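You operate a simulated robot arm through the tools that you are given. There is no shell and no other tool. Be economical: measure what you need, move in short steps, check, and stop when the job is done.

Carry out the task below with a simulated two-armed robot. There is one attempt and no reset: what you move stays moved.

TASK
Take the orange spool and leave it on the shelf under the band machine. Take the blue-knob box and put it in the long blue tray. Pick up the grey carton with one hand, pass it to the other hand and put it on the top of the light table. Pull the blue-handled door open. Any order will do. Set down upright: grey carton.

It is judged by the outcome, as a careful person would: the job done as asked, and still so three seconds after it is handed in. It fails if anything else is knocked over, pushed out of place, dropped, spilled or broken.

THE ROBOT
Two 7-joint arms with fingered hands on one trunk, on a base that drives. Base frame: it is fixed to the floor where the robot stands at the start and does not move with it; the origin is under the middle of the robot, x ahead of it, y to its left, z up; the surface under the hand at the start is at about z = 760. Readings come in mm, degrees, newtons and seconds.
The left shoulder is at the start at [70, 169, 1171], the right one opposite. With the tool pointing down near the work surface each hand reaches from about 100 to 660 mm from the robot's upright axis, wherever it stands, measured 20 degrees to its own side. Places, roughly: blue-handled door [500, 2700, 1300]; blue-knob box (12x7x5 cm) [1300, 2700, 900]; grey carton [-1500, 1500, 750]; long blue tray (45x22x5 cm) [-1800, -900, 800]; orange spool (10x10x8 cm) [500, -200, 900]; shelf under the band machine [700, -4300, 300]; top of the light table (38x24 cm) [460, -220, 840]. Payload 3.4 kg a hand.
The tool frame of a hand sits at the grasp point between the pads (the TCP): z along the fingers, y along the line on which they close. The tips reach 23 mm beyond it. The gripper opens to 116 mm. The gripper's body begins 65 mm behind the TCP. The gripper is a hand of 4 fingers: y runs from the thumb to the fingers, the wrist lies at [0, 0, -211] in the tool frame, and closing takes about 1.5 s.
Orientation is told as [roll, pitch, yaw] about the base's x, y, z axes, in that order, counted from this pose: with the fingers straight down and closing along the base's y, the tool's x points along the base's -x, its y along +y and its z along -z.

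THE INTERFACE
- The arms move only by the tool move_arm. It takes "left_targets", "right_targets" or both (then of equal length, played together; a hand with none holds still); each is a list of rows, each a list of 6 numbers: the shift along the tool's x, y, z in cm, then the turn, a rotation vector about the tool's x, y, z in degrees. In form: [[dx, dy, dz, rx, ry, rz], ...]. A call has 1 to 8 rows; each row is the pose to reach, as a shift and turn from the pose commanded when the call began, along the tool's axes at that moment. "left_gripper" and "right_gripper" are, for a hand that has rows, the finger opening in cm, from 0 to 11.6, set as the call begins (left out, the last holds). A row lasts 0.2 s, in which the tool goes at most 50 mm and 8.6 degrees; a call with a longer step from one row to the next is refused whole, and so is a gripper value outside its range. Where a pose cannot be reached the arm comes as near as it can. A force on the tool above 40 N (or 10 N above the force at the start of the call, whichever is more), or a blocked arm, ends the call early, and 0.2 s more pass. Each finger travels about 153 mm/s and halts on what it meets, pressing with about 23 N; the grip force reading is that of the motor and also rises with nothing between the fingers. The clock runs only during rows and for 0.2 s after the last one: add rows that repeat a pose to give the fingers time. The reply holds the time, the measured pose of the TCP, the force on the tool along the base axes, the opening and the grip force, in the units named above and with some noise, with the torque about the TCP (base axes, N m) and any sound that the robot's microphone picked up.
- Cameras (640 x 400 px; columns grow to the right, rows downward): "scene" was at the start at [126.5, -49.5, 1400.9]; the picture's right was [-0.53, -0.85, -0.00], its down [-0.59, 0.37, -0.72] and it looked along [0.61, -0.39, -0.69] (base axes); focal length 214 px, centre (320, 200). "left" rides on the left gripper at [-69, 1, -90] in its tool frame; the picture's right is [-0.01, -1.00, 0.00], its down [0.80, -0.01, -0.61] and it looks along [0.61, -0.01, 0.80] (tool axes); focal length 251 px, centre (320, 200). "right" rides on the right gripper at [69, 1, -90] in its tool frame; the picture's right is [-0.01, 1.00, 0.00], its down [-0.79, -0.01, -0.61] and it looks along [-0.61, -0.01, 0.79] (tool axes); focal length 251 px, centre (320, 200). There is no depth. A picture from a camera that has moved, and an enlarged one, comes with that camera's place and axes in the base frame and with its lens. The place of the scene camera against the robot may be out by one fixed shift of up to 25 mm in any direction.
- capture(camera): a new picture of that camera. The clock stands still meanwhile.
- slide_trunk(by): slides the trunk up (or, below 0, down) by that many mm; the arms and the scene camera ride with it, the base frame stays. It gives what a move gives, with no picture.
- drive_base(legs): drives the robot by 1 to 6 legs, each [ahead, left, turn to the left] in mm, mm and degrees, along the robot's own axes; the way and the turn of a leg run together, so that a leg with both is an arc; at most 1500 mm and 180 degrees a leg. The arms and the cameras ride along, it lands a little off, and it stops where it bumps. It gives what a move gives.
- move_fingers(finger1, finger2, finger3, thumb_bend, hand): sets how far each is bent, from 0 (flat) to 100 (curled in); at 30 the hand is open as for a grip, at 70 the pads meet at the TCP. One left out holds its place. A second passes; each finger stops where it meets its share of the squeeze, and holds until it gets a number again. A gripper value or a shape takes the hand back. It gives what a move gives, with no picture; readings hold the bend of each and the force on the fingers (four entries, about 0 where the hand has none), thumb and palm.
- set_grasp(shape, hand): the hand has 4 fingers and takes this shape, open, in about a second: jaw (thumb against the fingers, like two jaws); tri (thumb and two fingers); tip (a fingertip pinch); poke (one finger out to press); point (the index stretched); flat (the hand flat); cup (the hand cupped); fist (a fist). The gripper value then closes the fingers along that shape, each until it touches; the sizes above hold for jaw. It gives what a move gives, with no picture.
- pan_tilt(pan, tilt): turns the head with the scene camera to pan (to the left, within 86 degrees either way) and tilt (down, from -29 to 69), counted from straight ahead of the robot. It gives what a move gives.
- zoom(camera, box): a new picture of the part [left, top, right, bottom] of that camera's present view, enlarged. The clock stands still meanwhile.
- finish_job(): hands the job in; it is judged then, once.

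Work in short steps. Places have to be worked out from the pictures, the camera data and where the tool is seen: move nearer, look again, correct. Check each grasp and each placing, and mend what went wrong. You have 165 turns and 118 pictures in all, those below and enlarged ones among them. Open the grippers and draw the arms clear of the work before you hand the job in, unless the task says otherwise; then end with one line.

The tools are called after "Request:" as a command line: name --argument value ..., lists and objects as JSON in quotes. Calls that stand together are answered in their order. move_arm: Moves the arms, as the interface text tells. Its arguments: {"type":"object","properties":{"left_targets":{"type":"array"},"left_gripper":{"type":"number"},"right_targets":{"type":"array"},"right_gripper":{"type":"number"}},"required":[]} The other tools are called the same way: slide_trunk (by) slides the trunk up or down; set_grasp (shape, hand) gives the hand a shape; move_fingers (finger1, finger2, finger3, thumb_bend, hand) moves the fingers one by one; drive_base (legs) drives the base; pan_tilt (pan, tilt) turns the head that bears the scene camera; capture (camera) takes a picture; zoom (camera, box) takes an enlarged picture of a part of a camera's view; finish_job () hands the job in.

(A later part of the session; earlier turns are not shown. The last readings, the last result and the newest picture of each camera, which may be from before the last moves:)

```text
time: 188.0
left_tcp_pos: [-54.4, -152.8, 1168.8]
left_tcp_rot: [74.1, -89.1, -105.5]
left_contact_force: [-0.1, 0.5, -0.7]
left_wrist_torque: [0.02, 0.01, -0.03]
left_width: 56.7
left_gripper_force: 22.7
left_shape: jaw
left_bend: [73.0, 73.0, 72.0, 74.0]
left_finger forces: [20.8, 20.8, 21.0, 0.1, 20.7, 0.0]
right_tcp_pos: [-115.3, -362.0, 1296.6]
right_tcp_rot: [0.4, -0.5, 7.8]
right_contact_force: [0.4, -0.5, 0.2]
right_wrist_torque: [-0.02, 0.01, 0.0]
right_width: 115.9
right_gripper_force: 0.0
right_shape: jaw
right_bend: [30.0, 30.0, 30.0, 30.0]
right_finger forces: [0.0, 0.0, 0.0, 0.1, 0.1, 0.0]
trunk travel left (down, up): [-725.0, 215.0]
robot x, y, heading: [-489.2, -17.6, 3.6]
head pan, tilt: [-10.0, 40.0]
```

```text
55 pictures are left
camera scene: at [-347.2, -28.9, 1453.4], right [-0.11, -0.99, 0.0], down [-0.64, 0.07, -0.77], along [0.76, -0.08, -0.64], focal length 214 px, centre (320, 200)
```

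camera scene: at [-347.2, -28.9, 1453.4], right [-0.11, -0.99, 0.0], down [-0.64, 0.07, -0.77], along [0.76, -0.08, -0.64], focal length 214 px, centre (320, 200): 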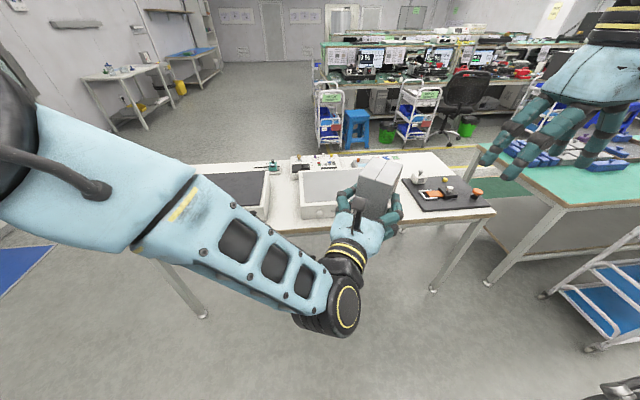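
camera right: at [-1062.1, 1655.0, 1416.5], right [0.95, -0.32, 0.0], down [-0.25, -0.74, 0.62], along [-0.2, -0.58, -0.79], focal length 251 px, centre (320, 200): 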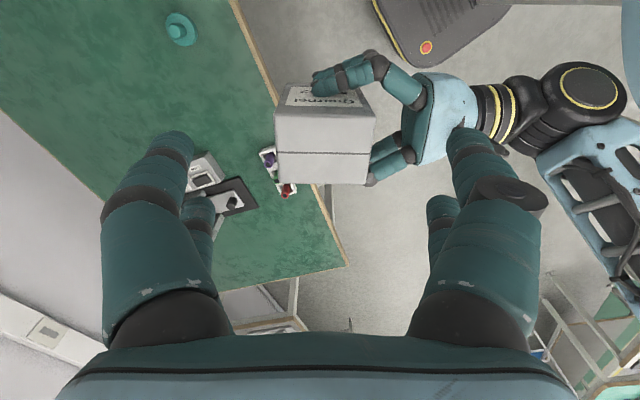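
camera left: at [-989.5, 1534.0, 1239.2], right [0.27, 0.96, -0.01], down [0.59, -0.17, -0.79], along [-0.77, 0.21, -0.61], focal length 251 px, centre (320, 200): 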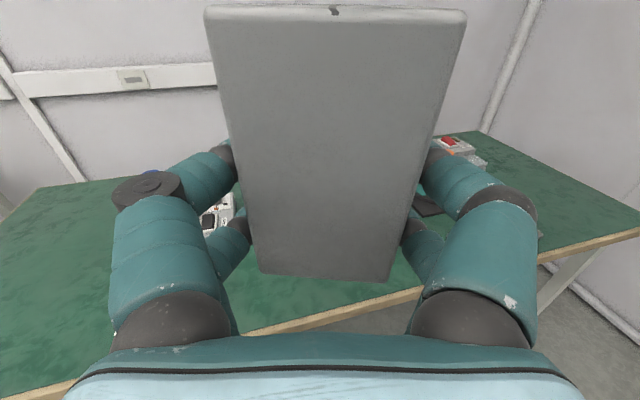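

I square up and drive ahead so that the carton is over the light table.

Request:
drive_base --legs '[[0, 0, -3.6], [300, -15, 0], [172, 0, 0]]'

Request:
slide_trunk --by -200

Request:
capture --camera "scene"

Request:
capture --camera "left"

```text
time: 191.6
left_tcp_pos: [407.1, -188.9, 1171.5]
left_tcp_rot: [83.9, -89.1, -118.6]
left_contact_force: [0.3, -0.5, -1.6]
left_wrist_torque: [0.06, 0.03, 0.04]
left_width: 56.5
left_gripper_force: 23.0
left_shape: jaw
left_bend: [73.0, 73.0, 72.0, 74.0]
left_finger forces: [20.8, 20.8, 20.9, 0.0, 21.0, 0.0]
right_tcp_pos: [330.3, -394.5, 1297.9]
right_tcp_rot: [0.4, -0.7, 4.2]
right_contact_force: [0.2, -0.1, 0.7]
right_wrist_torque: [0.0, -0.02, 0.01]
right_width: 116.0
right_gripper_force: 0.0
right_shape: jaw
right_bend: [30.0, 30.0, 30.0, 30.0]
right_finger forces: [0.1, 0.0, 0.0, 0.0, 0.0, 0.0]
trunk travel left (down, up): [-725.0, 215.0]
robot x, y, heading: [-15.9, -28.9, 0.5]
head pan, tilt: [-10.0, 40.0]
```

```text
time: 193.7
left_tcp_pos: [408.3, -189.0, 968.8]
left_tcp_rot: [75.2, -89.1, -110.1]
left_contact_force: [0.4, 0.6, -1.1]
left_wrist_torque: [0.02, 0.0, 0.01]
left_width: 56.6
left_gripper_force: 22.5
left_shape: jaw
left_bend: [73.0, 73.0, 72.0, 74.0]
left_finger forces: [20.9, 20.9, 20.9, 0.0, 20.9, 0.0]
right_tcp_pos: [336.2, -394.7, 1096.6]
right_tcp_rot: [0.4, -0.6, 4.2]
right_contact_force: [0.1, 0.3, -0.2]
right_wrist_torque: [-0.02, 0.0, 0.02]
right_width: 115.8
right_gripper_force: 0.0
right_shape: jaw
right_bend: [30.0, 30.0, 30.0, 30.0]
right_finger forces: [0.0, 0.0, 0.1, 0.0, 0.0, 0.1]
trunk travel left (down, up): [-525.0, 415.0]
robot x, y, heading: [-16.9, -27.0, 0.6]
head pan, tilt: [-10.0, 40.0]
```

```text
54 pictures are left
camera scene: at [124.1, -47.2, 1253.5], right [-0.17, -0.99, 0.0], down [-0.63, 0.11, -0.77], along [0.76, -0.13, -0.64], focal length 214 px, centre (320, 200)
```

scene: 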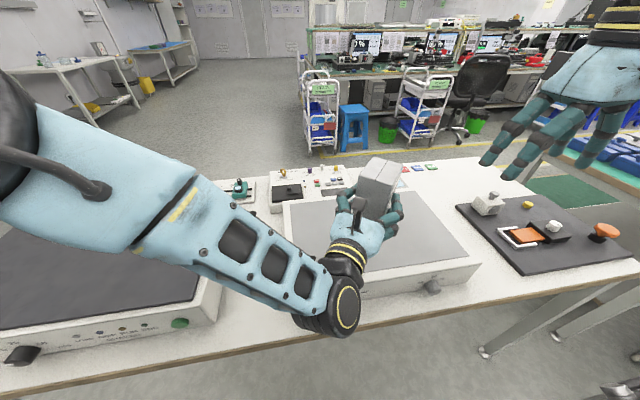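

```text
53 pictures are left
camera left: at [336.0, -138.2, 1038.6], right [-0.57, -0.82, -0.01], down [-0.5, 0.35, -0.79], along [0.65, -0.45, -0.61], focal length 251 px, centre (320, 200)
```

left: 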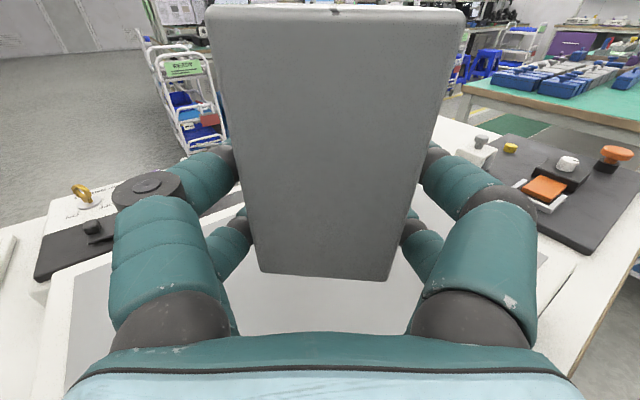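

Clear so far. I lower another 80 mm and check.

Request:
slide_trunk --by -80

Request:
capture --camera "left"

```text
time: 194.9
left_tcp_pos: [409.7, -189.8, 889.4]
left_tcp_rot: [75.6, -89.1, -110.5]
left_contact_force: [0.3, 0.3, -1.3]
left_wrist_torque: [0.01, 0.0, 0.02]
left_width: 56.6
left_gripper_force: 23.4
left_shape: jaw
left_bend: [73.0, 73.0, 72.0, 74.0]
left_finger forces: [20.9, 21.0, 20.9, 0.1, 20.9, 0.0]
right_tcp_pos: [335.0, -394.4, 1016.2]
right_tcp_rot: [0.4, -0.5, 4.1]
right_contact_force: [-1.1, 0.8, 0.1]
right_wrist_torque: [0.02, -0.03, -0.02]
right_width: 115.9
right_gripper_force: 0.0
right_shape: jaw
right_bend: [30.0, 30.0, 30.0, 30.0]
right_finger forces: [0.1, 0.1, 0.0, 0.0, 0.0, 0.0]
trunk travel left (down, up): [-445.0, 495.0]
robot x, y, heading: [-15.2, -30.0, 0.5]
head pan, tilt: [-10.0, 40.0]
```

```text
52 pictures are left
camera left: at [335.9, -138.2, 958.6], right [-0.57, -0.82, -0.01], down [-0.5, 0.35, -0.79], along [0.65, -0.45, -0.61], focal length 251 px, centre (320, 200)
```

left: 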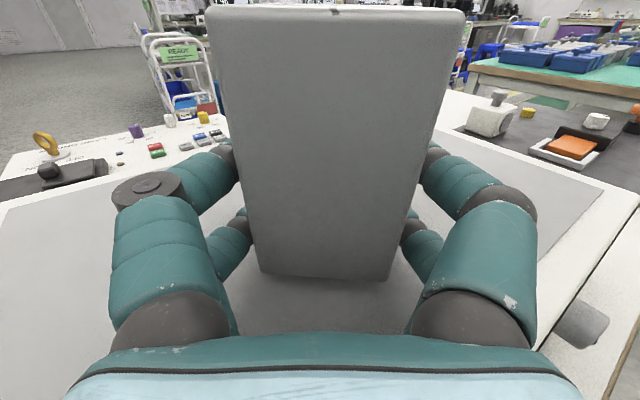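

Nearly there (a contact shadow shows under the box). I lower in small steps watching the force.

Request:
slide_trunk --by -10

Request:
slide_trunk --by -5

```text
time: 195.5
left_tcp_pos: [409.2, -189.8, 878.8]
left_tcp_rot: [75.3, -89.1, -110.3]
left_contact_force: [0.6, 0.5, -2.8]
left_wrist_torque: [0.04, -0.01, 0.0]
left_width: 56.5
left_gripper_force: 22.7
left_shape: jaw
left_bend: [73.0, 73.0, 72.0, 74.0]
left_finger forces: [20.9, 20.9, 20.9, 0.1, 20.9, 0.1]
right_tcp_pos: [335.0, -394.4, 1006.2]
right_tcp_rot: [0.4, -0.7, 4.2]
right_contact_force: [-0.1, 0.4, 0.4]
right_wrist_torque: [0.0, -0.01, 0.0]
right_width: 116.0
right_gripper_force: 0.0
right_shape: jaw
right_bend: [30.0, 30.0, 30.0, 30.0]
right_finger forces: [0.0, 0.0, 0.0, 0.0, 0.1, 0.0]
trunk travel left (down, up): [-435.0, 505.0]
robot x, y, heading: [-17.5, -26.7, 0.4]
head pan, tilt: [-10.0, 40.0]
```

```text
time: 196.0
left_tcp_pos: [408.8, -188.8, 875.4]
left_tcp_rot: [87.4, -89.3, -122.2]
left_contact_force: [1.5, -0.2, 10.8]
left_wrist_torque: [0.35, 0.76, 0.01]
left_width: 56.7
left_gripper_force: 23.1
left_shape: jaw
left_bend: [73.0, 73.0, 72.0, 74.0]
left_finger forces: [21.5, 21.3, 21.6, 0.0, 20.6, 7.7]
right_tcp_pos: [335.4, -394.1, 1002.3]
right_tcp_rot: [0.4, -0.6, 4.2]
right_contact_force: [0.2, -0.3, -0.4]
right_wrist_torque: [-0.03, 0.0, 0.01]
right_width: 115.9
right_gripper_force: 0.0
right_shape: jaw
right_bend: [30.0, 30.0, 30.0, 30.0]
right_finger forces: [0.1, 0.0, 0.0, 0.0, 0.1, 0.0]
trunk travel left (down, up): [-430.0, 510.0]
robot x, y, heading: [-16.0, -29.3, 0.3]
head pan, tilt: [-10.0, 40.0]
```

A contact of 10 N with palm load: the palm may touch the table's rim. I look.

Request:
capture --camera "left"

Request:
capture --camera "right"

```text
51 pictures are left
camera left: at [335.8, -138.0, 944.8], right [-0.57, -0.82, -0.01], down [-0.5, 0.35, -0.79], along [0.65, -0.45, -0.61], focal length 251 px, centre (320, 200)
```

left: 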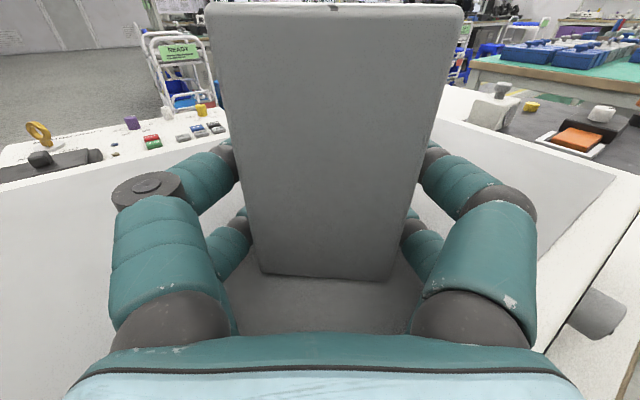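

```text
50 pictures are left
camera right: at [264.7, -399.5, 1091.8], right [-0.07, 1.0, 0.01], down [0.79, 0.05, 0.62], along [0.61, 0.05, -0.79], focal length 251 px, centre (320, 200)
```

right: 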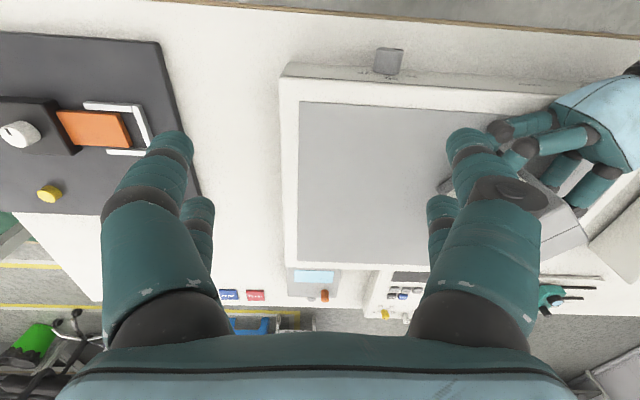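

The carton bottom is within a couple of mm of the surface and the hand can't go lower. I open the left fingers, gently first.

Request:
move_arm --left_targets '[[0, 0, 0, 0, 0, 0], [0, 0, 0, 0, 0, 0], [0, 0, 0, 0, 0, 0]]' --left_gripper 7.2

Request:
capture --camera "left"

```text
time: 196.8
left_tcp_pos: [408.6, -188.9, 874.5]
left_tcp_rot: [81.8, -89.2, -116.7]
left_contact_force: [2.9, -1.4, 15.8]
left_wrist_torque: [0.81, 1.1, -0.08]
left_width: 71.3
left_gripper_force: 0.1
left_shape: jaw
left_bend: [71.0, 71.0, 71.0, 71.0]
left_finger forces: [0.1, 0.0, 0.1, 0.0, 0.0, 15.4]
right_tcp_pos: [333.9, -393.1, 1001.6]
right_tcp_rot: [0.4, -0.6, 4.2]
right_contact_force: [0.8, -0.5, -0.8]
right_wrist_torque: [0.0, 0.03, -0.01]
right_width: 116.0
right_gripper_force: 0.1
right_shape: jaw
right_bend: [30.0, 30.0, 30.0, 30.0]
right_finger forces: [0.1, 0.1, 0.0, 0.0, 0.0, 0.0]
trunk travel left (down, up): [-430.0, 510.0]
robot x, y, heading: [-15.6, -28.0, 0.5]
head pan, tilt: [-10.0, 40.0]
```

```text
49 pictures are left
camera left: at [335.5, -138.1, 944.3], right [-0.57, -0.82, -0.01], down [-0.5, 0.35, -0.79], along [0.65, -0.45, -0.61], focal length 251 px, centre (320, 200)
```

left: 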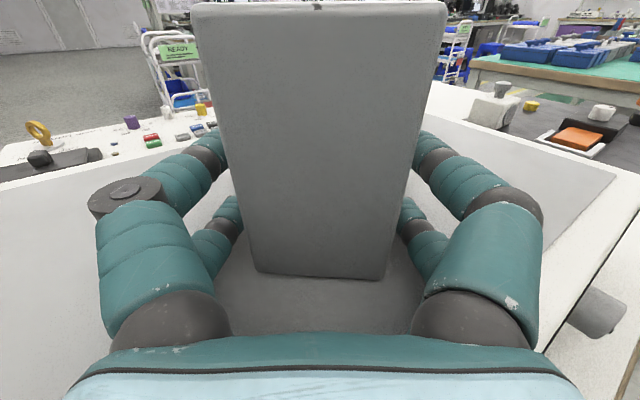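

The carton stands upright, released. I open fully, rise a few mm off the rim and back the hand straight out.

Request:
slide_trunk --by 6

Request:
move_arm --left_targets '[[0, 0, 0, 0, 0, 0], [0, 0, 0, 0, 0, 0], [0, 0, 0, 0, 0, 0]]' --left_gripper 11.2

Request:
capture --camera "left"

```text
time: 197.4
left_tcp_pos: [407.8, -190.7, 879.6]
left_tcp_rot: [70.7, -89.1, -105.6]
left_contact_force: [-0.1, 0.6, -0.5]
left_wrist_torque: [-0.01, -0.03, 0.0]
left_width: 71.7
left_gripper_force: 0.1
left_shape: jaw
left_bend: [71.0, 71.0, 71.0, 71.0]
left_finger forces: [0.0, 0.0, 0.1, 0.1, 0.1, 0.0]
right_tcp_pos: [334.9, -394.8, 1008.3]
right_tcp_rot: [0.4, -0.6, 4.1]
right_contact_force: [-0.1, -0.1, 0.0]
right_wrist_torque: [-0.01, 0.01, 0.03]
right_width: 115.9
right_gripper_force: 0.1
right_shape: jaw
right_bend: [30.0, 30.0, 30.0, 30.0]
right_finger forces: [0.0, 0.1, 0.0, 0.0, 0.0, 0.1]
trunk travel left (down, up): [-436.0, 504.0]
robot x, y, heading: [-13.7, -26.3, 0.5]
head pan, tilt: [-10.0, 40.0]
```

```text
time: 198.2
left_tcp_pos: [410.0, -189.5, 881.0]
left_tcp_rot: [75.9, -89.1, -110.6]
left_contact_force: [0.1, -0.7, -0.5]
left_wrist_torque: [0.0, -0.02, -0.01]
left_width: 111.8
left_gripper_force: 0.1
left_shape: jaw
left_bend: [37.0, 37.0, 37.0, 37.0]
left_finger forces: [0.1, 0.1, 0.0, 0.1, 0.0, 0.0]
right_tcp_pos: [334.4, -395.2, 1007.9]
right_tcp_rot: [0.4, -0.6, 4.2]
right_contact_force: [0.1, -0.4, 0.7]
right_wrist_torque: [-0.03, 0.0, -0.04]
right_width: 116.0
right_gripper_force: 0.1
right_shape: jaw
right_bend: [30.0, 30.0, 30.0, 30.0]
right_finger forces: [0.2, 0.0, 0.0, 0.0, 0.0, 0.0]
trunk travel left (down, up): [-436.0, 504.0]
robot x, y, heading: [-17.9, -29.5, 0.4]
head pan, tilt: [-10.0, 40.0]
```

```text
48 pictures are left
camera left: at [335.9, -138.2, 949.6], right [-0.57, -0.82, -0.01], down [-0.5, 0.35, -0.79], along [0.65, -0.45, -0.61], focal length 251 px, centre (320, 200)
```

left: 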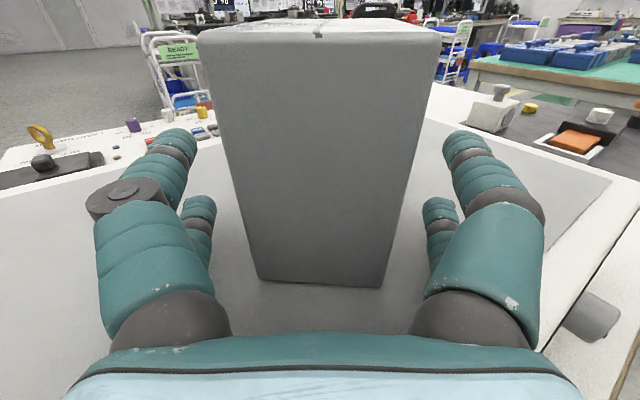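

Clear on all sides. I withdraw diagonally by driving back along the hand's axis.

Request:
drive_base --legs '[[-182, 127, 0], [-250, 0, 0]]'

Request:
slide_trunk --by 300

Request:
capture --camera "scene"

```text
time: 201.3
left_tcp_pos: [-21.8, -66.1, 881.1]
left_tcp_rot: [78.0, -89.1, -112.8]
left_contact_force: [1.1, -0.8, -0.2]
left_wrist_torque: [-0.02, 0.01, -0.03]
left_width: 111.9
left_gripper_force: 0.0
left_shape: jaw
left_bend: [37.0, 37.0, 37.0, 37.0]
left_finger forces: [0.0, 0.1, 0.0, 0.0, 0.0, 0.0]
right_tcp_pos: [-95.7, -269.8, 1008.4]
right_tcp_rot: [0.4, -0.6, 4.2]
right_contact_force: [-0.5, 0.1, 0.8]
right_wrist_torque: [0.01, 0.03, 0.01]
right_width: 116.1
right_gripper_force: 0.1
right_shape: jaw
right_bend: [30.0, 30.0, 30.0, 30.0]
right_finger forces: [0.1, 0.1, 0.0, 0.0, 0.0, 0.0]
trunk travel left (down, up): [-436.0, 504.0]
robot x, y, heading: [-447.5, 97.4, 0.5]
head pan, tilt: [-10.0, 40.0]
```

```text
time: 204.3
left_tcp_pos: [-21.7, -66.7, 1180.1]
left_tcp_rot: [75.5, -89.0, -110.3]
left_contact_force: [-0.5, -0.2, -0.8]
left_wrist_torque: [0.03, -0.01, 0.0]
left_width: 111.6
left_gripper_force: 0.0
left_shape: jaw
left_bend: [37.0, 37.0, 37.0, 37.0]
left_finger forces: [0.1, 0.0, 0.1, 0.0, 0.0, 0.1]
right_tcp_pos: [-95.5, -271.8, 1307.9]
right_tcp_rot: [0.4, -0.5, 4.2]
right_contact_force: [0.2, -0.4, 0.5]
right_wrist_torque: [-0.01, 0.03, 0.03]
right_width: 115.6
right_gripper_force: 0.1
right_shape: jaw
right_bend: [30.0, 30.0, 30.0, 30.0]
right_finger forces: [0.0, 0.0, 0.0, 0.0, 0.1, 0.0]
trunk travel left (down, up): [-736.0, 204.0]
robot x, y, heading: [-445.2, 95.6, -0.1]
head pan, tilt: [-10.0, 40.0]
```

```text
47 pictures are left
camera scene: at [-306.1, 77.4, 1464.4], right [-0.17, -0.99, 0.0], down [-0.63, 0.11, -0.77], along [0.76, -0.13, -0.64], focal length 214 px, centre (320, 200)
```

scene: 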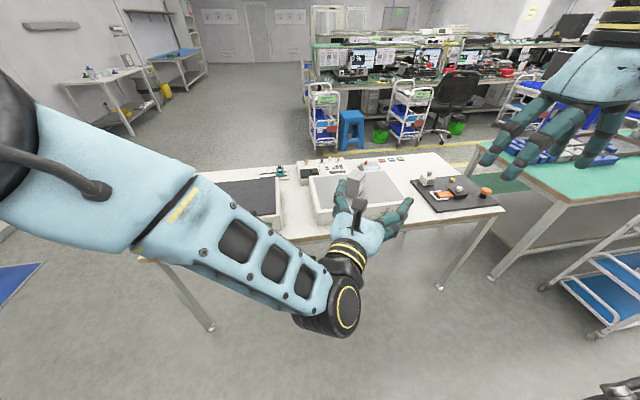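

The carton stands upright on the light table. Next the door: I drive toward the far wall (+y) and look at the cabinet.

Request:
drive_base --legs '[[0, 0, 90], [1300, 0, 0], [0, -700, 0]]'

Request:
pan_tilt --pan -15 --tilt 10

Request:
capture --camera "scene"

```text
time: 218.2
left_tcp_pos: [330.0, 1858.8, 1181.4]
left_tcp_rot: [76.6, -89.2, -19.0]
left_contact_force: [-0.6, 0.4, 0.7]
left_wrist_torque: [0.01, 0.0, -0.02]
left_width: 112.0
left_gripper_force: 0.1
left_shape: jaw
left_bend: [37.0, 37.0, 37.0, 37.0]
left_finger forces: [0.0, 0.0, 0.1, 0.1, 0.1, 0.1]
right_tcp_pos: [538.4, 1793.1, 1308.5]
right_tcp_rot: [0.4, -0.6, 96.6]
right_contact_force: [0.1, -0.4, 0.3]
right_wrist_torque: [0.01, 0.0, -0.02]
right_width: 115.9
right_gripper_force: 0.0
right_shape: jaw
right_bend: [30.0, 30.0, 30.0, 30.0]
right_finger forces: [0.0, 0.0, 0.1, 0.0, 0.1, 0.1]
trunk travel left (down, up): [-736.0, 204.0]
robot x, y, heading: [185.9, 1423.2, 92.9]
head pan, tilt: [-10.0, 40.0]
```

```text
time: 219.1
left_tcp_pos: [329.8, 1857.6, 1179.3]
left_tcp_rot: [75.5, -89.0, -17.8]
left_contact_force: [0.5, -0.8, -0.5]
left_wrist_torque: [0.03, -0.01, 0.0]
left_width: 111.8
left_gripper_force: 0.0
left_shape: jaw
left_bend: [37.0, 37.0, 37.0, 37.0]
left_finger forces: [0.1, 0.0, 0.1, 0.1, 0.0, 0.1]
right_tcp_pos: [538.1, 1793.5, 1308.5]
right_tcp_rot: [0.3, -0.5, 96.6]
right_contact_force: [0.6, 0.0, 0.5]
right_wrist_torque: [0.02, -0.02, 0.01]
right_width: 115.8
right_gripper_force: 0.1
right_shape: jaw
right_bend: [30.0, 30.0, 30.0, 30.0]
right_finger forces: [0.0, 0.1, 0.0, 0.0, 0.1, 0.1]
trunk travel left (down, up): [-736.0, 204.0]
robot x, y, heading: [190.3, 1428.5, 92.9]
head pan, tilt: [-15.0, 10.0]
```

```text
46 pictures are left
camera scene: at [211.1, 1561.8, 1512.1], right [0.98, -0.21, 0.0], down [-0.04, -0.17, -0.98], along [0.21, 0.96, -0.17], focal length 214 px, centre (320, 200)
```

scene: 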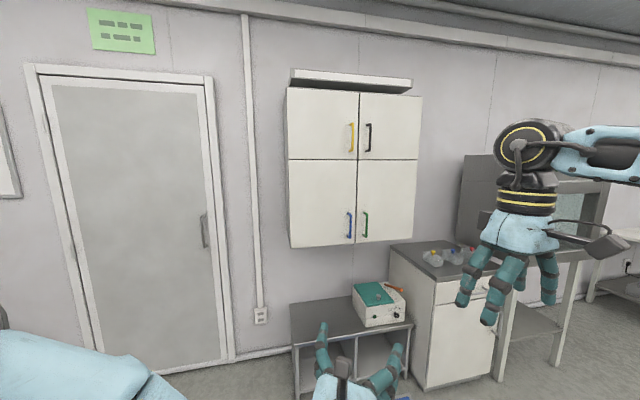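

I move closer and to the right, then measure the handle again by parallax.

Request:
drive_base --legs '[[0, -300, -3], [200, 0, 0]]'

Request:
pan_tilt --pan 0 --tilt 15

Request:
capture --camera "scene"

```text
time: 222.3
left_tcp_pos: [650.6, 2058.5, 1181.4]
left_tcp_rot: [82.9, -89.1, -27.9]
left_contact_force: [0.7, 0.5, 0.6]
left_wrist_torque: [-0.02, -0.02, 0.01]
left_width: 112.0
left_gripper_force: 0.0
left_shape: jaw
left_bend: [37.0, 37.0, 37.0, 37.0]
left_finger forces: [0.1, 0.1, 0.1, 0.1, 0.0, 0.0]
right_tcp_pos: [855.6, 1981.8, 1308.7]
right_tcp_rot: [0.4, -0.6, 94.0]
right_contact_force: [-0.4, -0.5, 0.6]
right_wrist_torque: [-0.02, -0.01, -0.01]
right_width: 116.0
right_gripper_force: 0.0
right_shape: jaw
right_bend: [30.0, 30.0, 30.0, 30.0]
right_finger forces: [0.0, 0.0, 0.0, 0.0, 0.0, 0.0]
trunk travel left (down, up): [-736.0, 204.0]
robot x, y, heading: [489.6, 1635.7, 90.3]
head pan, tilt: [-15.0, 10.0]
```

```text
time: 223.1
left_tcp_pos: [650.6, 2061.6, 1181.6]
left_tcp_rot: [72.3, -89.1, -17.3]
left_contact_force: [0.6, 0.2, 0.1]
left_wrist_torque: [0.01, -0.03, -0.03]
left_width: 112.1
left_gripper_force: 0.1
left_shape: jaw
left_bend: [37.0, 37.0, 37.0, 37.0]
left_finger forces: [0.0, 0.0, 0.0, 0.0, 0.0, 0.1]
right_tcp_pos: [854.3, 1985.5, 1307.6]
right_tcp_rot: [0.5, -0.7, 94.0]
right_contact_force: [-0.3, -0.5, 0.0]
right_wrist_torque: [0.0, 0.01, 0.0]
right_width: 115.9
right_gripper_force: 0.1
right_shape: jaw
right_bend: [30.0, 30.0, 30.0, 30.0]
right_finger forces: [0.0, 0.0, 0.0, 0.0, 0.0, 0.0]
trunk travel left (down, up): [-736.0, 204.0]
robot x, y, heading: [488.3, 1638.5, 90.1]
head pan, tilt: [0.0, 15.0]
```

```text
45 pictures are left
camera scene: at [493.2, 1775.0, 1503.9], right [1.0, 0.0, 0.0], down [0.0, -0.26, -0.97], along [0.0, 0.97, -0.26], focal length 214 px, centre (320, 200)
```

scene: 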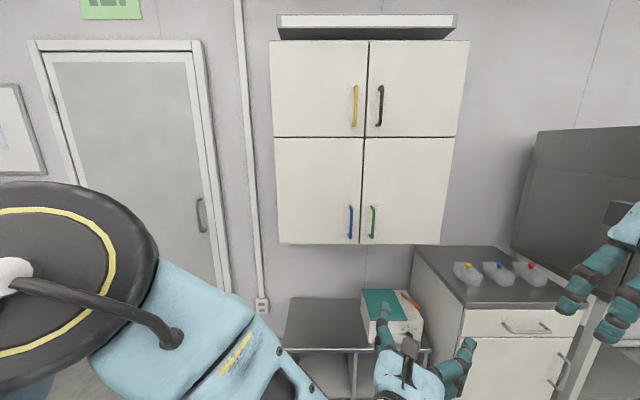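

The handle is at about [624, 2662, 1168], hinge near x 290, radius ~335 mm. I turn the left hand to point straight ahead and check it.

Request:
move_arm --left_targets '[[0, 2.9, -1.9, -6, 0, 0], [0, 5.8, -3.8, -12, 0, 0], [0, 8.7, -5.7, -18, 0, 0], [0, 11.7, -7.7, -24, 0, 0], [0, 14.6, -9.6, -30, 0, 0], [0, 17.6, -11.5, -36, 0, 0]]' --left_gripper 7.5

Request:
capture --camera "left"

```text
time: 224.5
left_tcp_pos: [440.1, 2065.4, 1187.7]
left_tcp_rot: [113.2, -89.2, -22.0]
left_contact_force: [-0.1, 0.0, 0.2]
left_wrist_torque: [0.01, 0.01, 0.02]
left_width: 75.3
left_gripper_force: 0.1
left_shape: jaw
left_bend: [70.0, 70.0, 70.0, 70.0]
left_finger forces: [0.1, 0.0, 0.0, 0.0, 0.1, 0.0]
right_tcp_pos: [853.2, 1984.7, 1307.8]
right_tcp_rot: [0.4, -0.6, 93.9]
right_contact_force: [0.4, 0.3, 0.9]
right_wrist_torque: [-0.01, -0.03, 0.02]
right_width: 116.0
right_gripper_force: 0.1
right_shape: jaw
right_bend: [30.0, 30.0, 30.0, 30.0]
right_finger forces: [0.1, 0.0, 0.0, 0.0, 0.1, 0.1]
trunk travel left (down, up): [-736.0, 204.0]
robot x, y, heading: [486.6, 1637.6, 90.2]
head pan, tilt: [0.0, 15.0]
```

```text
44 pictures are left
camera left: at [442.2, 1975.0, 1256.1], right [1.0, 0.02, 0.0], down [0.01, -0.6, -0.8], along [-0.02, 0.8, -0.6], focal length 251 px, centre (320, 200)
```

left: 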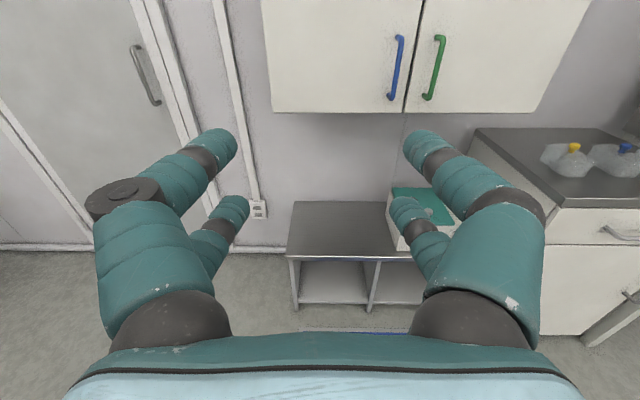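

The hand points straight at the wall. I drive so that the hand is ~170 mm before the handle.

Request:
drive_base --legs '[[0, -172, 0], [420, 0, 0]]'

Request:
capture --camera "left"

```text
time: 228.2
left_tcp_pos: [623.4, 2486.7, 1188.3]
left_tcp_rot: [115.1, -89.0, -25.2]
left_contact_force: [0.1, 0.7, -0.1]
left_wrist_torque: [0.05, 0.02, -0.01]
left_width: 75.4
left_gripper_force: 0.0
left_shape: jaw
left_bend: [70.0, 70.0, 70.0, 70.0]
left_finger forces: [0.0, 0.1, 0.0, 0.1, 0.0, 0.1]
right_tcp_pos: [1036.0, 2401.2, 1308.6]
right_tcp_rot: [0.4, -0.7, 92.9]
right_contact_force: [0.8, 0.1, 0.3]
right_wrist_torque: [0.0, -0.01, -0.01]
right_width: 115.9
right_gripper_force: 0.1
right_shape: jaw
right_bend: [30.0, 30.0, 30.0, 30.0]
right_finger forces: [0.1, 0.0, 0.0, 0.1, 0.0, 0.0]
trunk travel left (down, up): [-736.0, 204.0]
robot x, y, heading: [661.2, 2058.3, 89.2]
head pan, tilt: [0.0, 15.0]
```

```text
43 pictures are left
camera left: at [624.6, 2396.9, 1256.4], right [1.0, 0.0, -0.01], down [0.0, -0.6, -0.8], along [0.0, 0.8, -0.6], focal length 251 px, centre (320, 200)
```

left: 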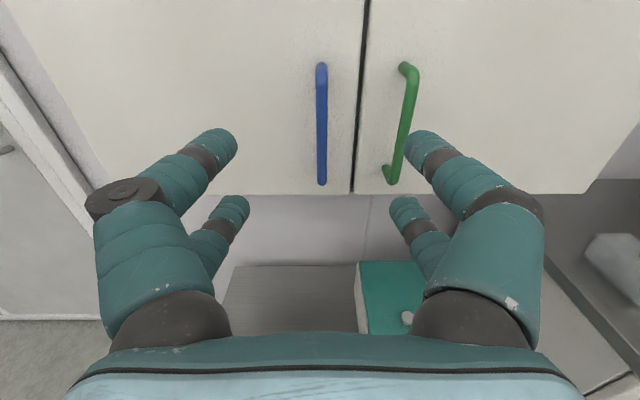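

Triangulating with the hand camera: bar at x≈627, y≈2725, z 1045–1205. I lower the trunk 55 mm and drive 195 mm ahead.

Request:
slide_trunk --by -55

Request:
drive_base --legs '[[190, -3, 0]]'

Request:
capture --camera "left"

```text
time: 229.2
left_tcp_pos: [623.7, 2487.4, 1132.5]
left_tcp_rot: [112.9, -89.1, -23.0]
left_contact_force: [0.4, 0.2, -0.2]
left_wrist_torque: [0.0, 0.0, 0.0]
left_width: 75.6
left_gripper_force: 0.0
left_shape: jaw
left_bend: [70.0, 70.0, 70.0, 70.0]
left_finger forces: [0.0, 0.1, 0.1, 0.0, 0.1, 0.1]
right_tcp_pos: [1036.4, 2401.3, 1254.2]
right_tcp_rot: [0.3, -0.6, 93.1]
right_contact_force: [0.5, -0.4, 1.0]
right_wrist_torque: [0.01, -0.01, 0.01]
right_width: 115.8
right_gripper_force: 0.0
right_shape: jaw
right_bend: [30.0, 30.0, 30.0, 30.0]
right_finger forces: [0.0, 0.0, 0.1, 0.1, 0.1, 0.0]
trunk travel left (down, up): [-681.0, 259.0]
robot x, y, heading: [664.1, 2059.2, 89.2]
head pan, tilt: [0.0, 15.0]
```

```text
time: 230.7
left_tcp_pos: [629.1, 2672.4, 1132.9]
left_tcp_rot: [116.6, -89.1, -26.5]
left_contact_force: [0.1, 0.3, -0.3]
left_wrist_torque: [-0.01, 0.01, -0.01]
left_width: 75.4
left_gripper_force: 0.1
left_shape: jaw
left_bend: [70.0, 70.0, 70.0, 70.0]
left_finger forces: [0.0, 0.1, 0.0, 0.0, 0.0, 0.1]
right_tcp_pos: [1042.2, 2585.4, 1252.9]
right_tcp_rot: [0.4, -0.7, 93.0]
right_contact_force: [-0.1, 0.0, 0.1]
right_wrist_torque: [-0.01, 0.02, 0.0]
right_width: 115.9
right_gripper_force: 0.0
right_shape: jaw
right_bend: [30.0, 30.0, 30.0, 30.0]
right_finger forces: [0.0, 0.1, 0.0, 0.0, 0.0, 0.0]
trunk travel left (down, up): [-681.0, 259.0]
robot x, y, heading: [667.4, 2241.2, 89.2]
head pan, tilt: [0.0, 15.0]
```

```text
42 pictures are left
camera left: at [630.1, 2582.5, 1201.5], right [1.0, 0.0, -0.01], down [0.0, -0.6, -0.8], along [0.0, 0.8, -0.6], focal length 251 px, centre (320, 200)
```

left: 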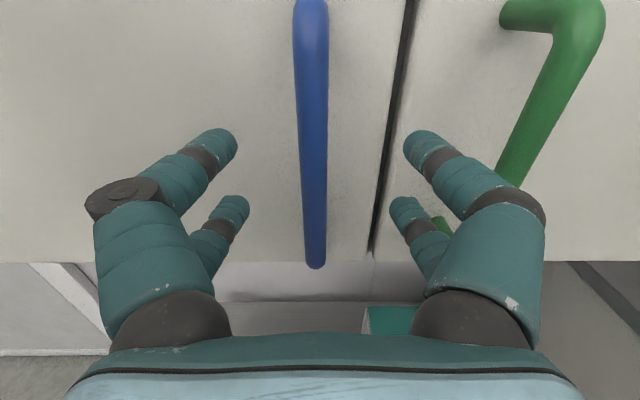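

Bar between the fingers, about 38 mm further. I drive ahead and close on it.

Request:
drive_base --legs '[[36, 4, 0]]'

Request:
capture --camera "left"

```text
time: 231.7
left_tcp_pos: [626.2, 2713.0, 1131.4]
left_tcp_rot: [111.2, -89.0, -21.5]
left_contact_force: [0.0, 0.4, -0.2]
left_wrist_torque: [-0.01, 0.0, -0.01]
left_width: 74.8
left_gripper_force: 0.0
left_shape: jaw
left_bend: [70.0, 70.0, 70.0, 70.0]
left_finger forces: [0.0, 0.0, 0.1, 0.1, 0.1, 0.0]
right_tcp_pos: [1038.3, 2627.1, 1252.0]
right_tcp_rot: [0.4, -0.5, 93.1]
right_contact_force: [0.3, 0.0, -0.3]
right_wrist_torque: [-0.03, 0.04, 0.03]
right_width: 116.0
right_gripper_force: 0.0
right_shape: jaw
right_bend: [30.0, 30.0, 30.0, 30.0]
right_finger forces: [0.1, 0.1, 0.0, 0.0, 0.0, 0.1]
trunk travel left (down, up): [-681.0, 259.0]
robot x, y, heading: [665.4, 2279.0, 89.1]
head pan, tilt: [0.0, 15.0]
stopped in leg 1: the force on the tool passed its limit at 49 N (the readings are from after the stop); the commanded pose is now the measured one
```

```text
41 pictures are left
camera left: at [626.7, 2622.5, 1200.8], right [1.0, 0.0, -0.01], down [-0.01, -0.6, -0.8], along [0.0, 0.8, -0.6], focal length 251 px, centre (320, 200)
```

left: 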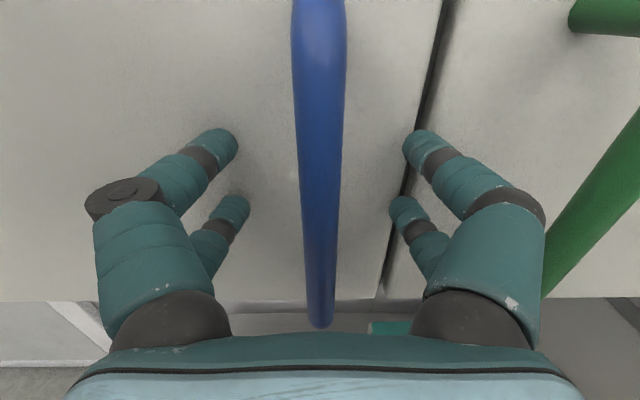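

The fingertips just touched the door face, so the bar is well inside the grasp. I close.

Request:
move_arm --left_targets '[[0, 0, -0.6, 0, 0, 0], [0, 0, -0.6, 0, 0, 0], [0, 0, -0.6, 0, 0, 0], [0, 0, -0.6, 0, 0, 0], [0, 0, -0.6, 0, 0, 0], [0, 0, -0.6, 0, 0, 0], [0, 0, -0.6, 0, 0, 0]]' --left_gripper 0

Request:
capture --camera "left"

```text
time: 233.3
left_tcp_pos: [626.0, 2705.2, 1133.0]
left_tcp_rot: [115.9, -89.0, -26.0]
left_contact_force: [0.8, 0.0, -0.9]
left_wrist_torque: [0.0, 0.02, -0.01]
left_width: 0.0
left_gripper_force: 23.0
left_shape: jaw
left_bend: [62.0, 63.0, 63.0, 62.0]
left_finger forces: [0.0, 0.1, 0.0, 0.0, 0.0, 0.0]
right_tcp_pos: [1037.9, 2625.6, 1252.5]
right_tcp_rot: [0.5, -0.6, 93.1]
right_contact_force: [-0.6, -0.6, 0.1]
right_wrist_torque: [-0.01, 0.0, 0.01]
right_width: 115.9
right_gripper_force: 0.0
right_shape: jaw
right_bend: [30.0, 30.0, 30.0, 30.0]
right_finger forces: [0.1, 0.0, 0.1, 0.1, 0.0, 0.0]
trunk travel left (down, up): [-681.0, 259.0]
robot x, y, heading: [662.0, 2282.1, 89.1]
head pan, tilt: [0.0, 15.0]
```

```text
40 pictures are left
camera left: at [626.9, 2614.6, 1201.2], right [1.0, -0.01, -0.01], down [-0.01, -0.6, -0.8], along [0.0, 0.8, -0.6], focal length 251 px, centre (320, 200)
```

left: 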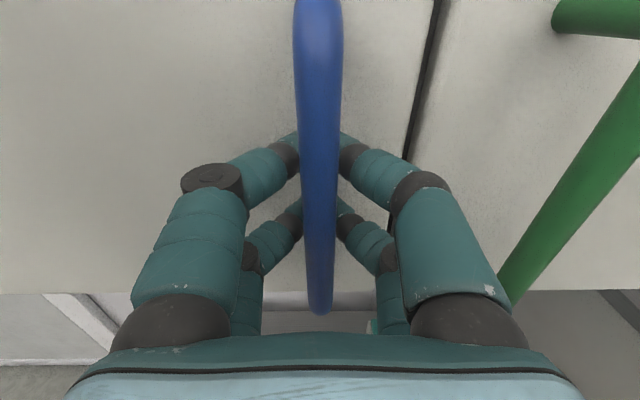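

The fingers closed behind the bar, caging it. I pull by driving along the door's arc to about 45°.

Request:
drive_base --legs '[[-85, 24, 0], [-76, 46, 0], [-62, 64, 0]]'

Request:
capture --camera "scene"

Request:
capture --camera "left"

```text
time: 235.8
left_tcp_pos: [488.3, 2484.3, 1133.0]
left_tcp_rot: [114.1, -89.1, -24.5]
left_contact_force: [1.8, 2.3, -1.9]
left_wrist_torque: [0.0, 0.04, 0.05]
left_width: 0.0
left_gripper_force: 23.1
left_shape: jaw
left_bend: [62.0, 63.0, 64.0, 62.0]
left_finger forces: [0.0, 0.0, 1.3, 0.1, 1.4, 0.1]
right_tcp_pos: [900.8, 2406.9, 1252.4]
right_tcp_rot: [0.5, -0.6, 93.1]
right_contact_force: [0.8, -0.4, -0.4]
right_wrist_torque: [0.02, -0.01, -0.01]
right_width: 115.8
right_gripper_force: 0.0
right_shape: jaw
right_bend: [30.0, 30.0, 30.0, 30.0]
right_finger forces: [0.1, 0.0, 0.1, 0.0, 0.1, 0.0]
trunk travel left (down, up): [-681.0, 259.0]
robot x, y, heading: [526.4, 2062.6, 89.2]
head pan, tilt: [0.0, 15.0]
```

```text
39 pictures are left
camera scene: at [536.6, 2201.1, 1449.0], right [1.0, -0.01, 0.0], down [0.0, -0.26, -0.97], along [0.01, 0.97, -0.26], focal length 214 px, centre (320, 200)
```

scene: 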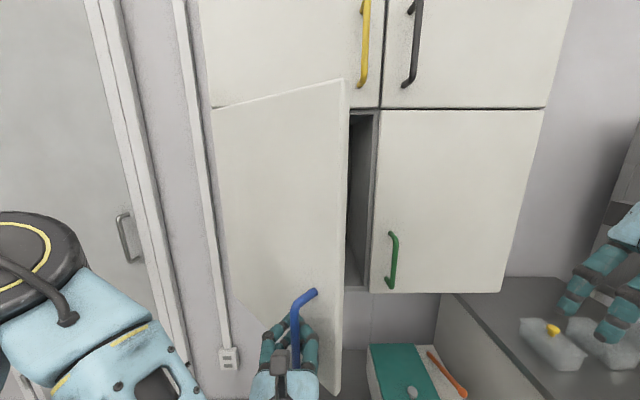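

```text
38 pictures are left
camera left: at [490.2, 2395.3, 1201.2], right [1.0, 0.0, -0.01], down [-0.01, -0.6, -0.8], along [0.0, 0.8, -0.6], focal length 251 px, centre (320, 200)
```

left: 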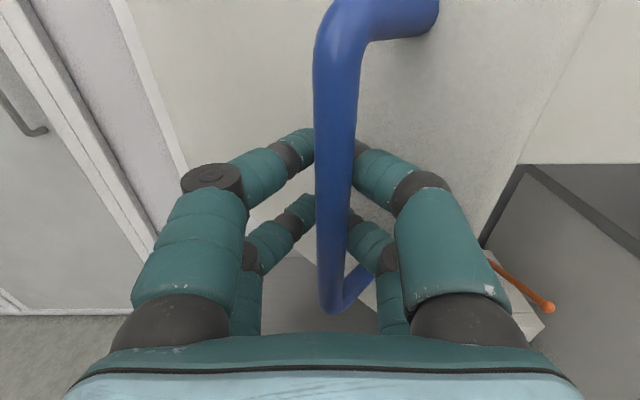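

The door is about 45° open with low force. I continue the arc to roughly 70°.

Request:
drive_base --legs '[[-43, 77, 0], [-18, 60, 0]]'

Request:
capture --camera "scene"

Request:
capture --camera "left"

```text
time: 237.5
left_tcp_pos: [357.8, 2425.9, 1132.5]
left_tcp_rot: [106.8, -88.7, -17.2]
left_contact_force: [0.2, 1.3, 0.1]
left_wrist_torque: [-0.01, 0.0, 0.04]
left_width: 0.1
left_gripper_force: 22.5
left_shape: jaw
left_bend: [62.0, 63.0, 64.0, 62.0]
left_finger forces: [0.0, 0.1, 0.3, 0.0, 0.3, 0.0]
right_tcp_pos: [768.9, 2348.1, 1250.3]
right_tcp_rot: [0.7, -0.5, 93.0]
right_contact_force: [-0.6, -0.6, 0.1]
right_wrist_torque: [-0.03, 0.02, 0.0]
right_width: 116.1
right_gripper_force: 0.1
right_shape: jaw
right_bend: [30.0, 30.0, 30.0, 30.0]
right_finger forces: [0.1, 0.0, 0.1, 0.0, 0.1, 0.0]
trunk travel left (down, up): [-681.0, 259.0]
robot x, y, heading: [389.5, 2002.2, 89.2]
head pan, tilt: [0.0, 15.0]
```

```text
37 pictures are left
camera scene: at [405.9, 2142.2, 1448.8], right [1.0, -0.01, 0.0], down [-0.01, -0.26, -0.97], along [0.01, 0.97, -0.26], focal length 214 px, centre (320, 200)
```

scene: 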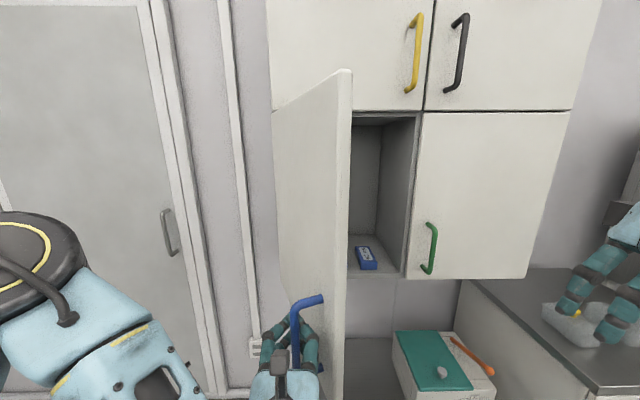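

```text
36 pictures are left
camera left: at [359.1, 2336.3, 1200.9], right [1.0, -0.01, -0.01], down [-0.01, -0.6, -0.8], along [0.0, 0.8, -0.6], focal length 251 px, centre (320, 200)
```

left: 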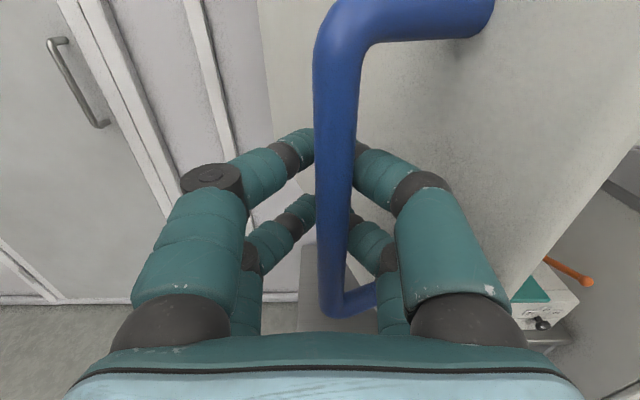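

About 70° open. One more small step to be clearly open, then release.

Request:
drive_base --legs '[[-8, 56, 0]]'

Request:
move_arm --left_targets '[[0, 0, 0, 0, 0, 0], [0, 0, 0, 0, 0, 0], [0, 0, 0, 0, 0, 0], [0, 0, 0, 0, 0, 0]]' --left_gripper 8

Request:
capture --camera "left"

```text
time: 238.5
left_tcp_pos: [301.4, 2418.0, 1133.3]
left_tcp_rot: [108.8, -88.8, -19.1]
left_contact_force: [2.9, 0.6, -0.1]
left_wrist_torque: [0.01, 0.02, 0.03]
left_width: 0.0
left_gripper_force: 23.1
left_shape: jaw
left_bend: [62.0, 63.0, 64.0, 62.0]
left_finger forces: [0.0, 0.0, 1.2, 0.0, 1.2, 0.0]
right_tcp_pos: [712.9, 2338.9, 1251.0]
right_tcp_rot: [0.7, -0.5, 92.9]
right_contact_force: [-0.9, -0.2, 0.3]
right_wrist_torque: [0.04, 0.02, -0.01]
right_width: 115.9
right_gripper_force: 0.0
right_shape: jaw
right_bend: [30.0, 30.0, 30.0, 30.0]
right_finger forces: [0.0, 0.0, 0.0, 0.0, 0.0, 0.1]
trunk travel left (down, up): [-681.0, 259.0]
robot x, y, heading: [334.1, 1995.8, 89.3]
head pan, tilt: [0.0, 15.0]
```

```text
time: 239.5
left_tcp_pos: [298.1, 2417.9, 1133.4]
left_tcp_rot: [115.1, -88.9, -25.4]
left_contact_force: [-0.3, 0.0, -0.3]
left_wrist_torque: [0.01, -0.01, -0.02]
left_width: 80.3
left_gripper_force: 0.1
left_shape: jaw
left_bend: [68.0, 68.0, 67.0, 67.0]
left_finger forces: [0.0, 0.0, 0.0, 0.0, 0.0, 0.0]
right_tcp_pos: [709.9, 2338.8, 1251.4]
right_tcp_rot: [0.5, -0.4, 93.0]
right_contact_force: [0.0, 0.3, 0.7]
right_wrist_torque: [-0.02, -0.03, -0.02]
right_width: 115.6
right_gripper_force: 0.0
right_shape: jaw
right_bend: [30.0, 30.0, 30.0, 30.0]
right_finger forces: [0.0, 0.1, 0.0, 0.0, 0.0, 0.0]
trunk travel left (down, up): [-681.0, 259.0]
robot x, y, heading: [336.8, 1994.6, 89.0]
head pan, tilt: [0.0, 15.0]
```

```text
35 pictures are left
camera left: at [298.3, 2327.9, 1201.2], right [1.0, -0.01, -0.01], down [-0.01, -0.6, -0.8], along [0.0, 0.8, -0.6], focal length 251 px, centre (320, 200)
```

left: 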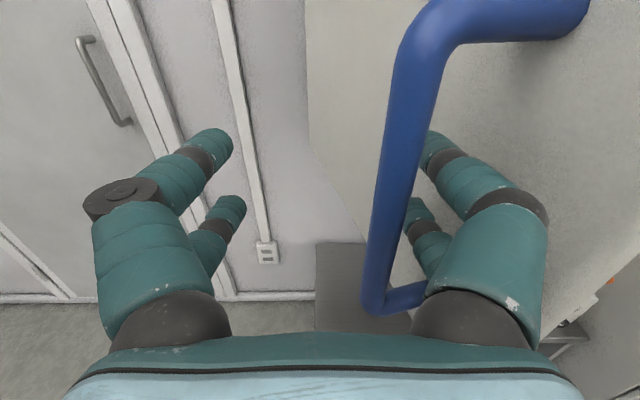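

Released. I back straight out so the finger slides from behind the bar.

Request:
drive_base --legs '[[-150, 8, 0], [-250, 0, 0]]'

Request:
pan_tilt --pan -25 --tilt 18

Request:
capture --camera "scene"

```text
time: 242.3
left_tcp_pos: [283.4, 2019.6, 1132.6]
left_tcp_rot: [112.7, -89.1, -23.3]
left_contact_force: [0.5, -0.1, 0.1]
left_wrist_torque: [-0.01, 0.01, -0.01]
left_width: 80.3
left_gripper_force: 0.1
left_shape: jaw
left_bend: [68.0, 68.0, 67.0, 67.0]
left_finger forces: [0.1, 0.1, 0.1, 0.0, 0.1, 0.1]
right_tcp_pos: [693.6, 1942.2, 1253.1]
right_tcp_rot: [0.5, -0.5, 93.0]
right_contact_force: [0.3, -0.8, -0.5]
right_wrist_torque: [0.0, 0.0, 0.02]
right_width: 115.8
right_gripper_force: 0.0
right_shape: jaw
right_bend: [30.0, 30.0, 30.0, 30.0]
right_finger forces: [0.0, 0.1, 0.1, 0.0, 0.0, 0.0]
trunk travel left (down, up): [-681.0, 259.0]
robot x, y, heading: [319.1, 1598.1, 89.3]
head pan, tilt: [0.0, 15.0]
```

```text
time: 243.2
left_tcp_pos: [284.2, 2019.0, 1132.5]
left_tcp_rot: [115.1, -89.1, -25.6]
left_contact_force: [0.6, 0.2, 0.1]
left_wrist_torque: [0.04, 0.04, 0.01]
left_width: 80.0
left_gripper_force: 0.1
left_shape: jaw
left_bend: [68.0, 68.0, 67.0, 67.0]
left_finger forces: [0.1, 0.0, 0.0, 0.0, 0.0, 0.0]
right_tcp_pos: [693.0, 1941.5, 1252.1]
right_tcp_rot: [0.5, -0.5, 93.0]
right_contact_force: [-0.1, 0.1, 0.4]
right_wrist_torque: [0.01, 0.0, -0.01]
right_width: 115.9
right_gripper_force: 0.0
right_shape: jaw
right_bend: [30.0, 30.0, 30.0, 30.0]
right_finger forces: [0.0, 0.0, 0.1, 0.0, 0.0, 0.0]
trunk travel left (down, up): [-681.0, 259.0]
robot x, y, heading: [321.3, 1593.3, 89.0]
head pan, tilt: [-25.0, 18.0]
```

```text
34 pictures are left
camera scene: at [368.6, 1726.0, 1444.1], right [0.9, -0.43, 0.0], down [-0.13, -0.28, -0.95], along [0.41, 0.86, -0.31], focal length 214 px, centre (320, 200)
```

scene: 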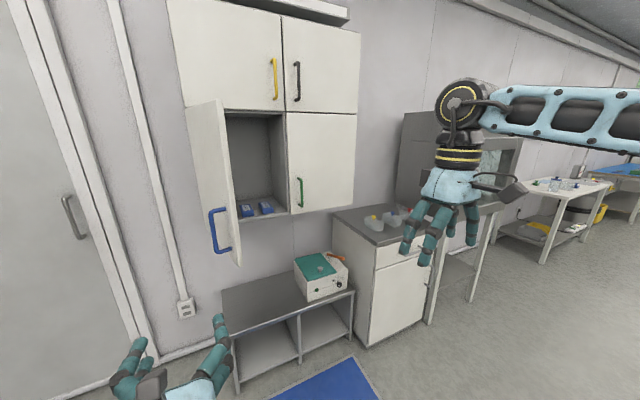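

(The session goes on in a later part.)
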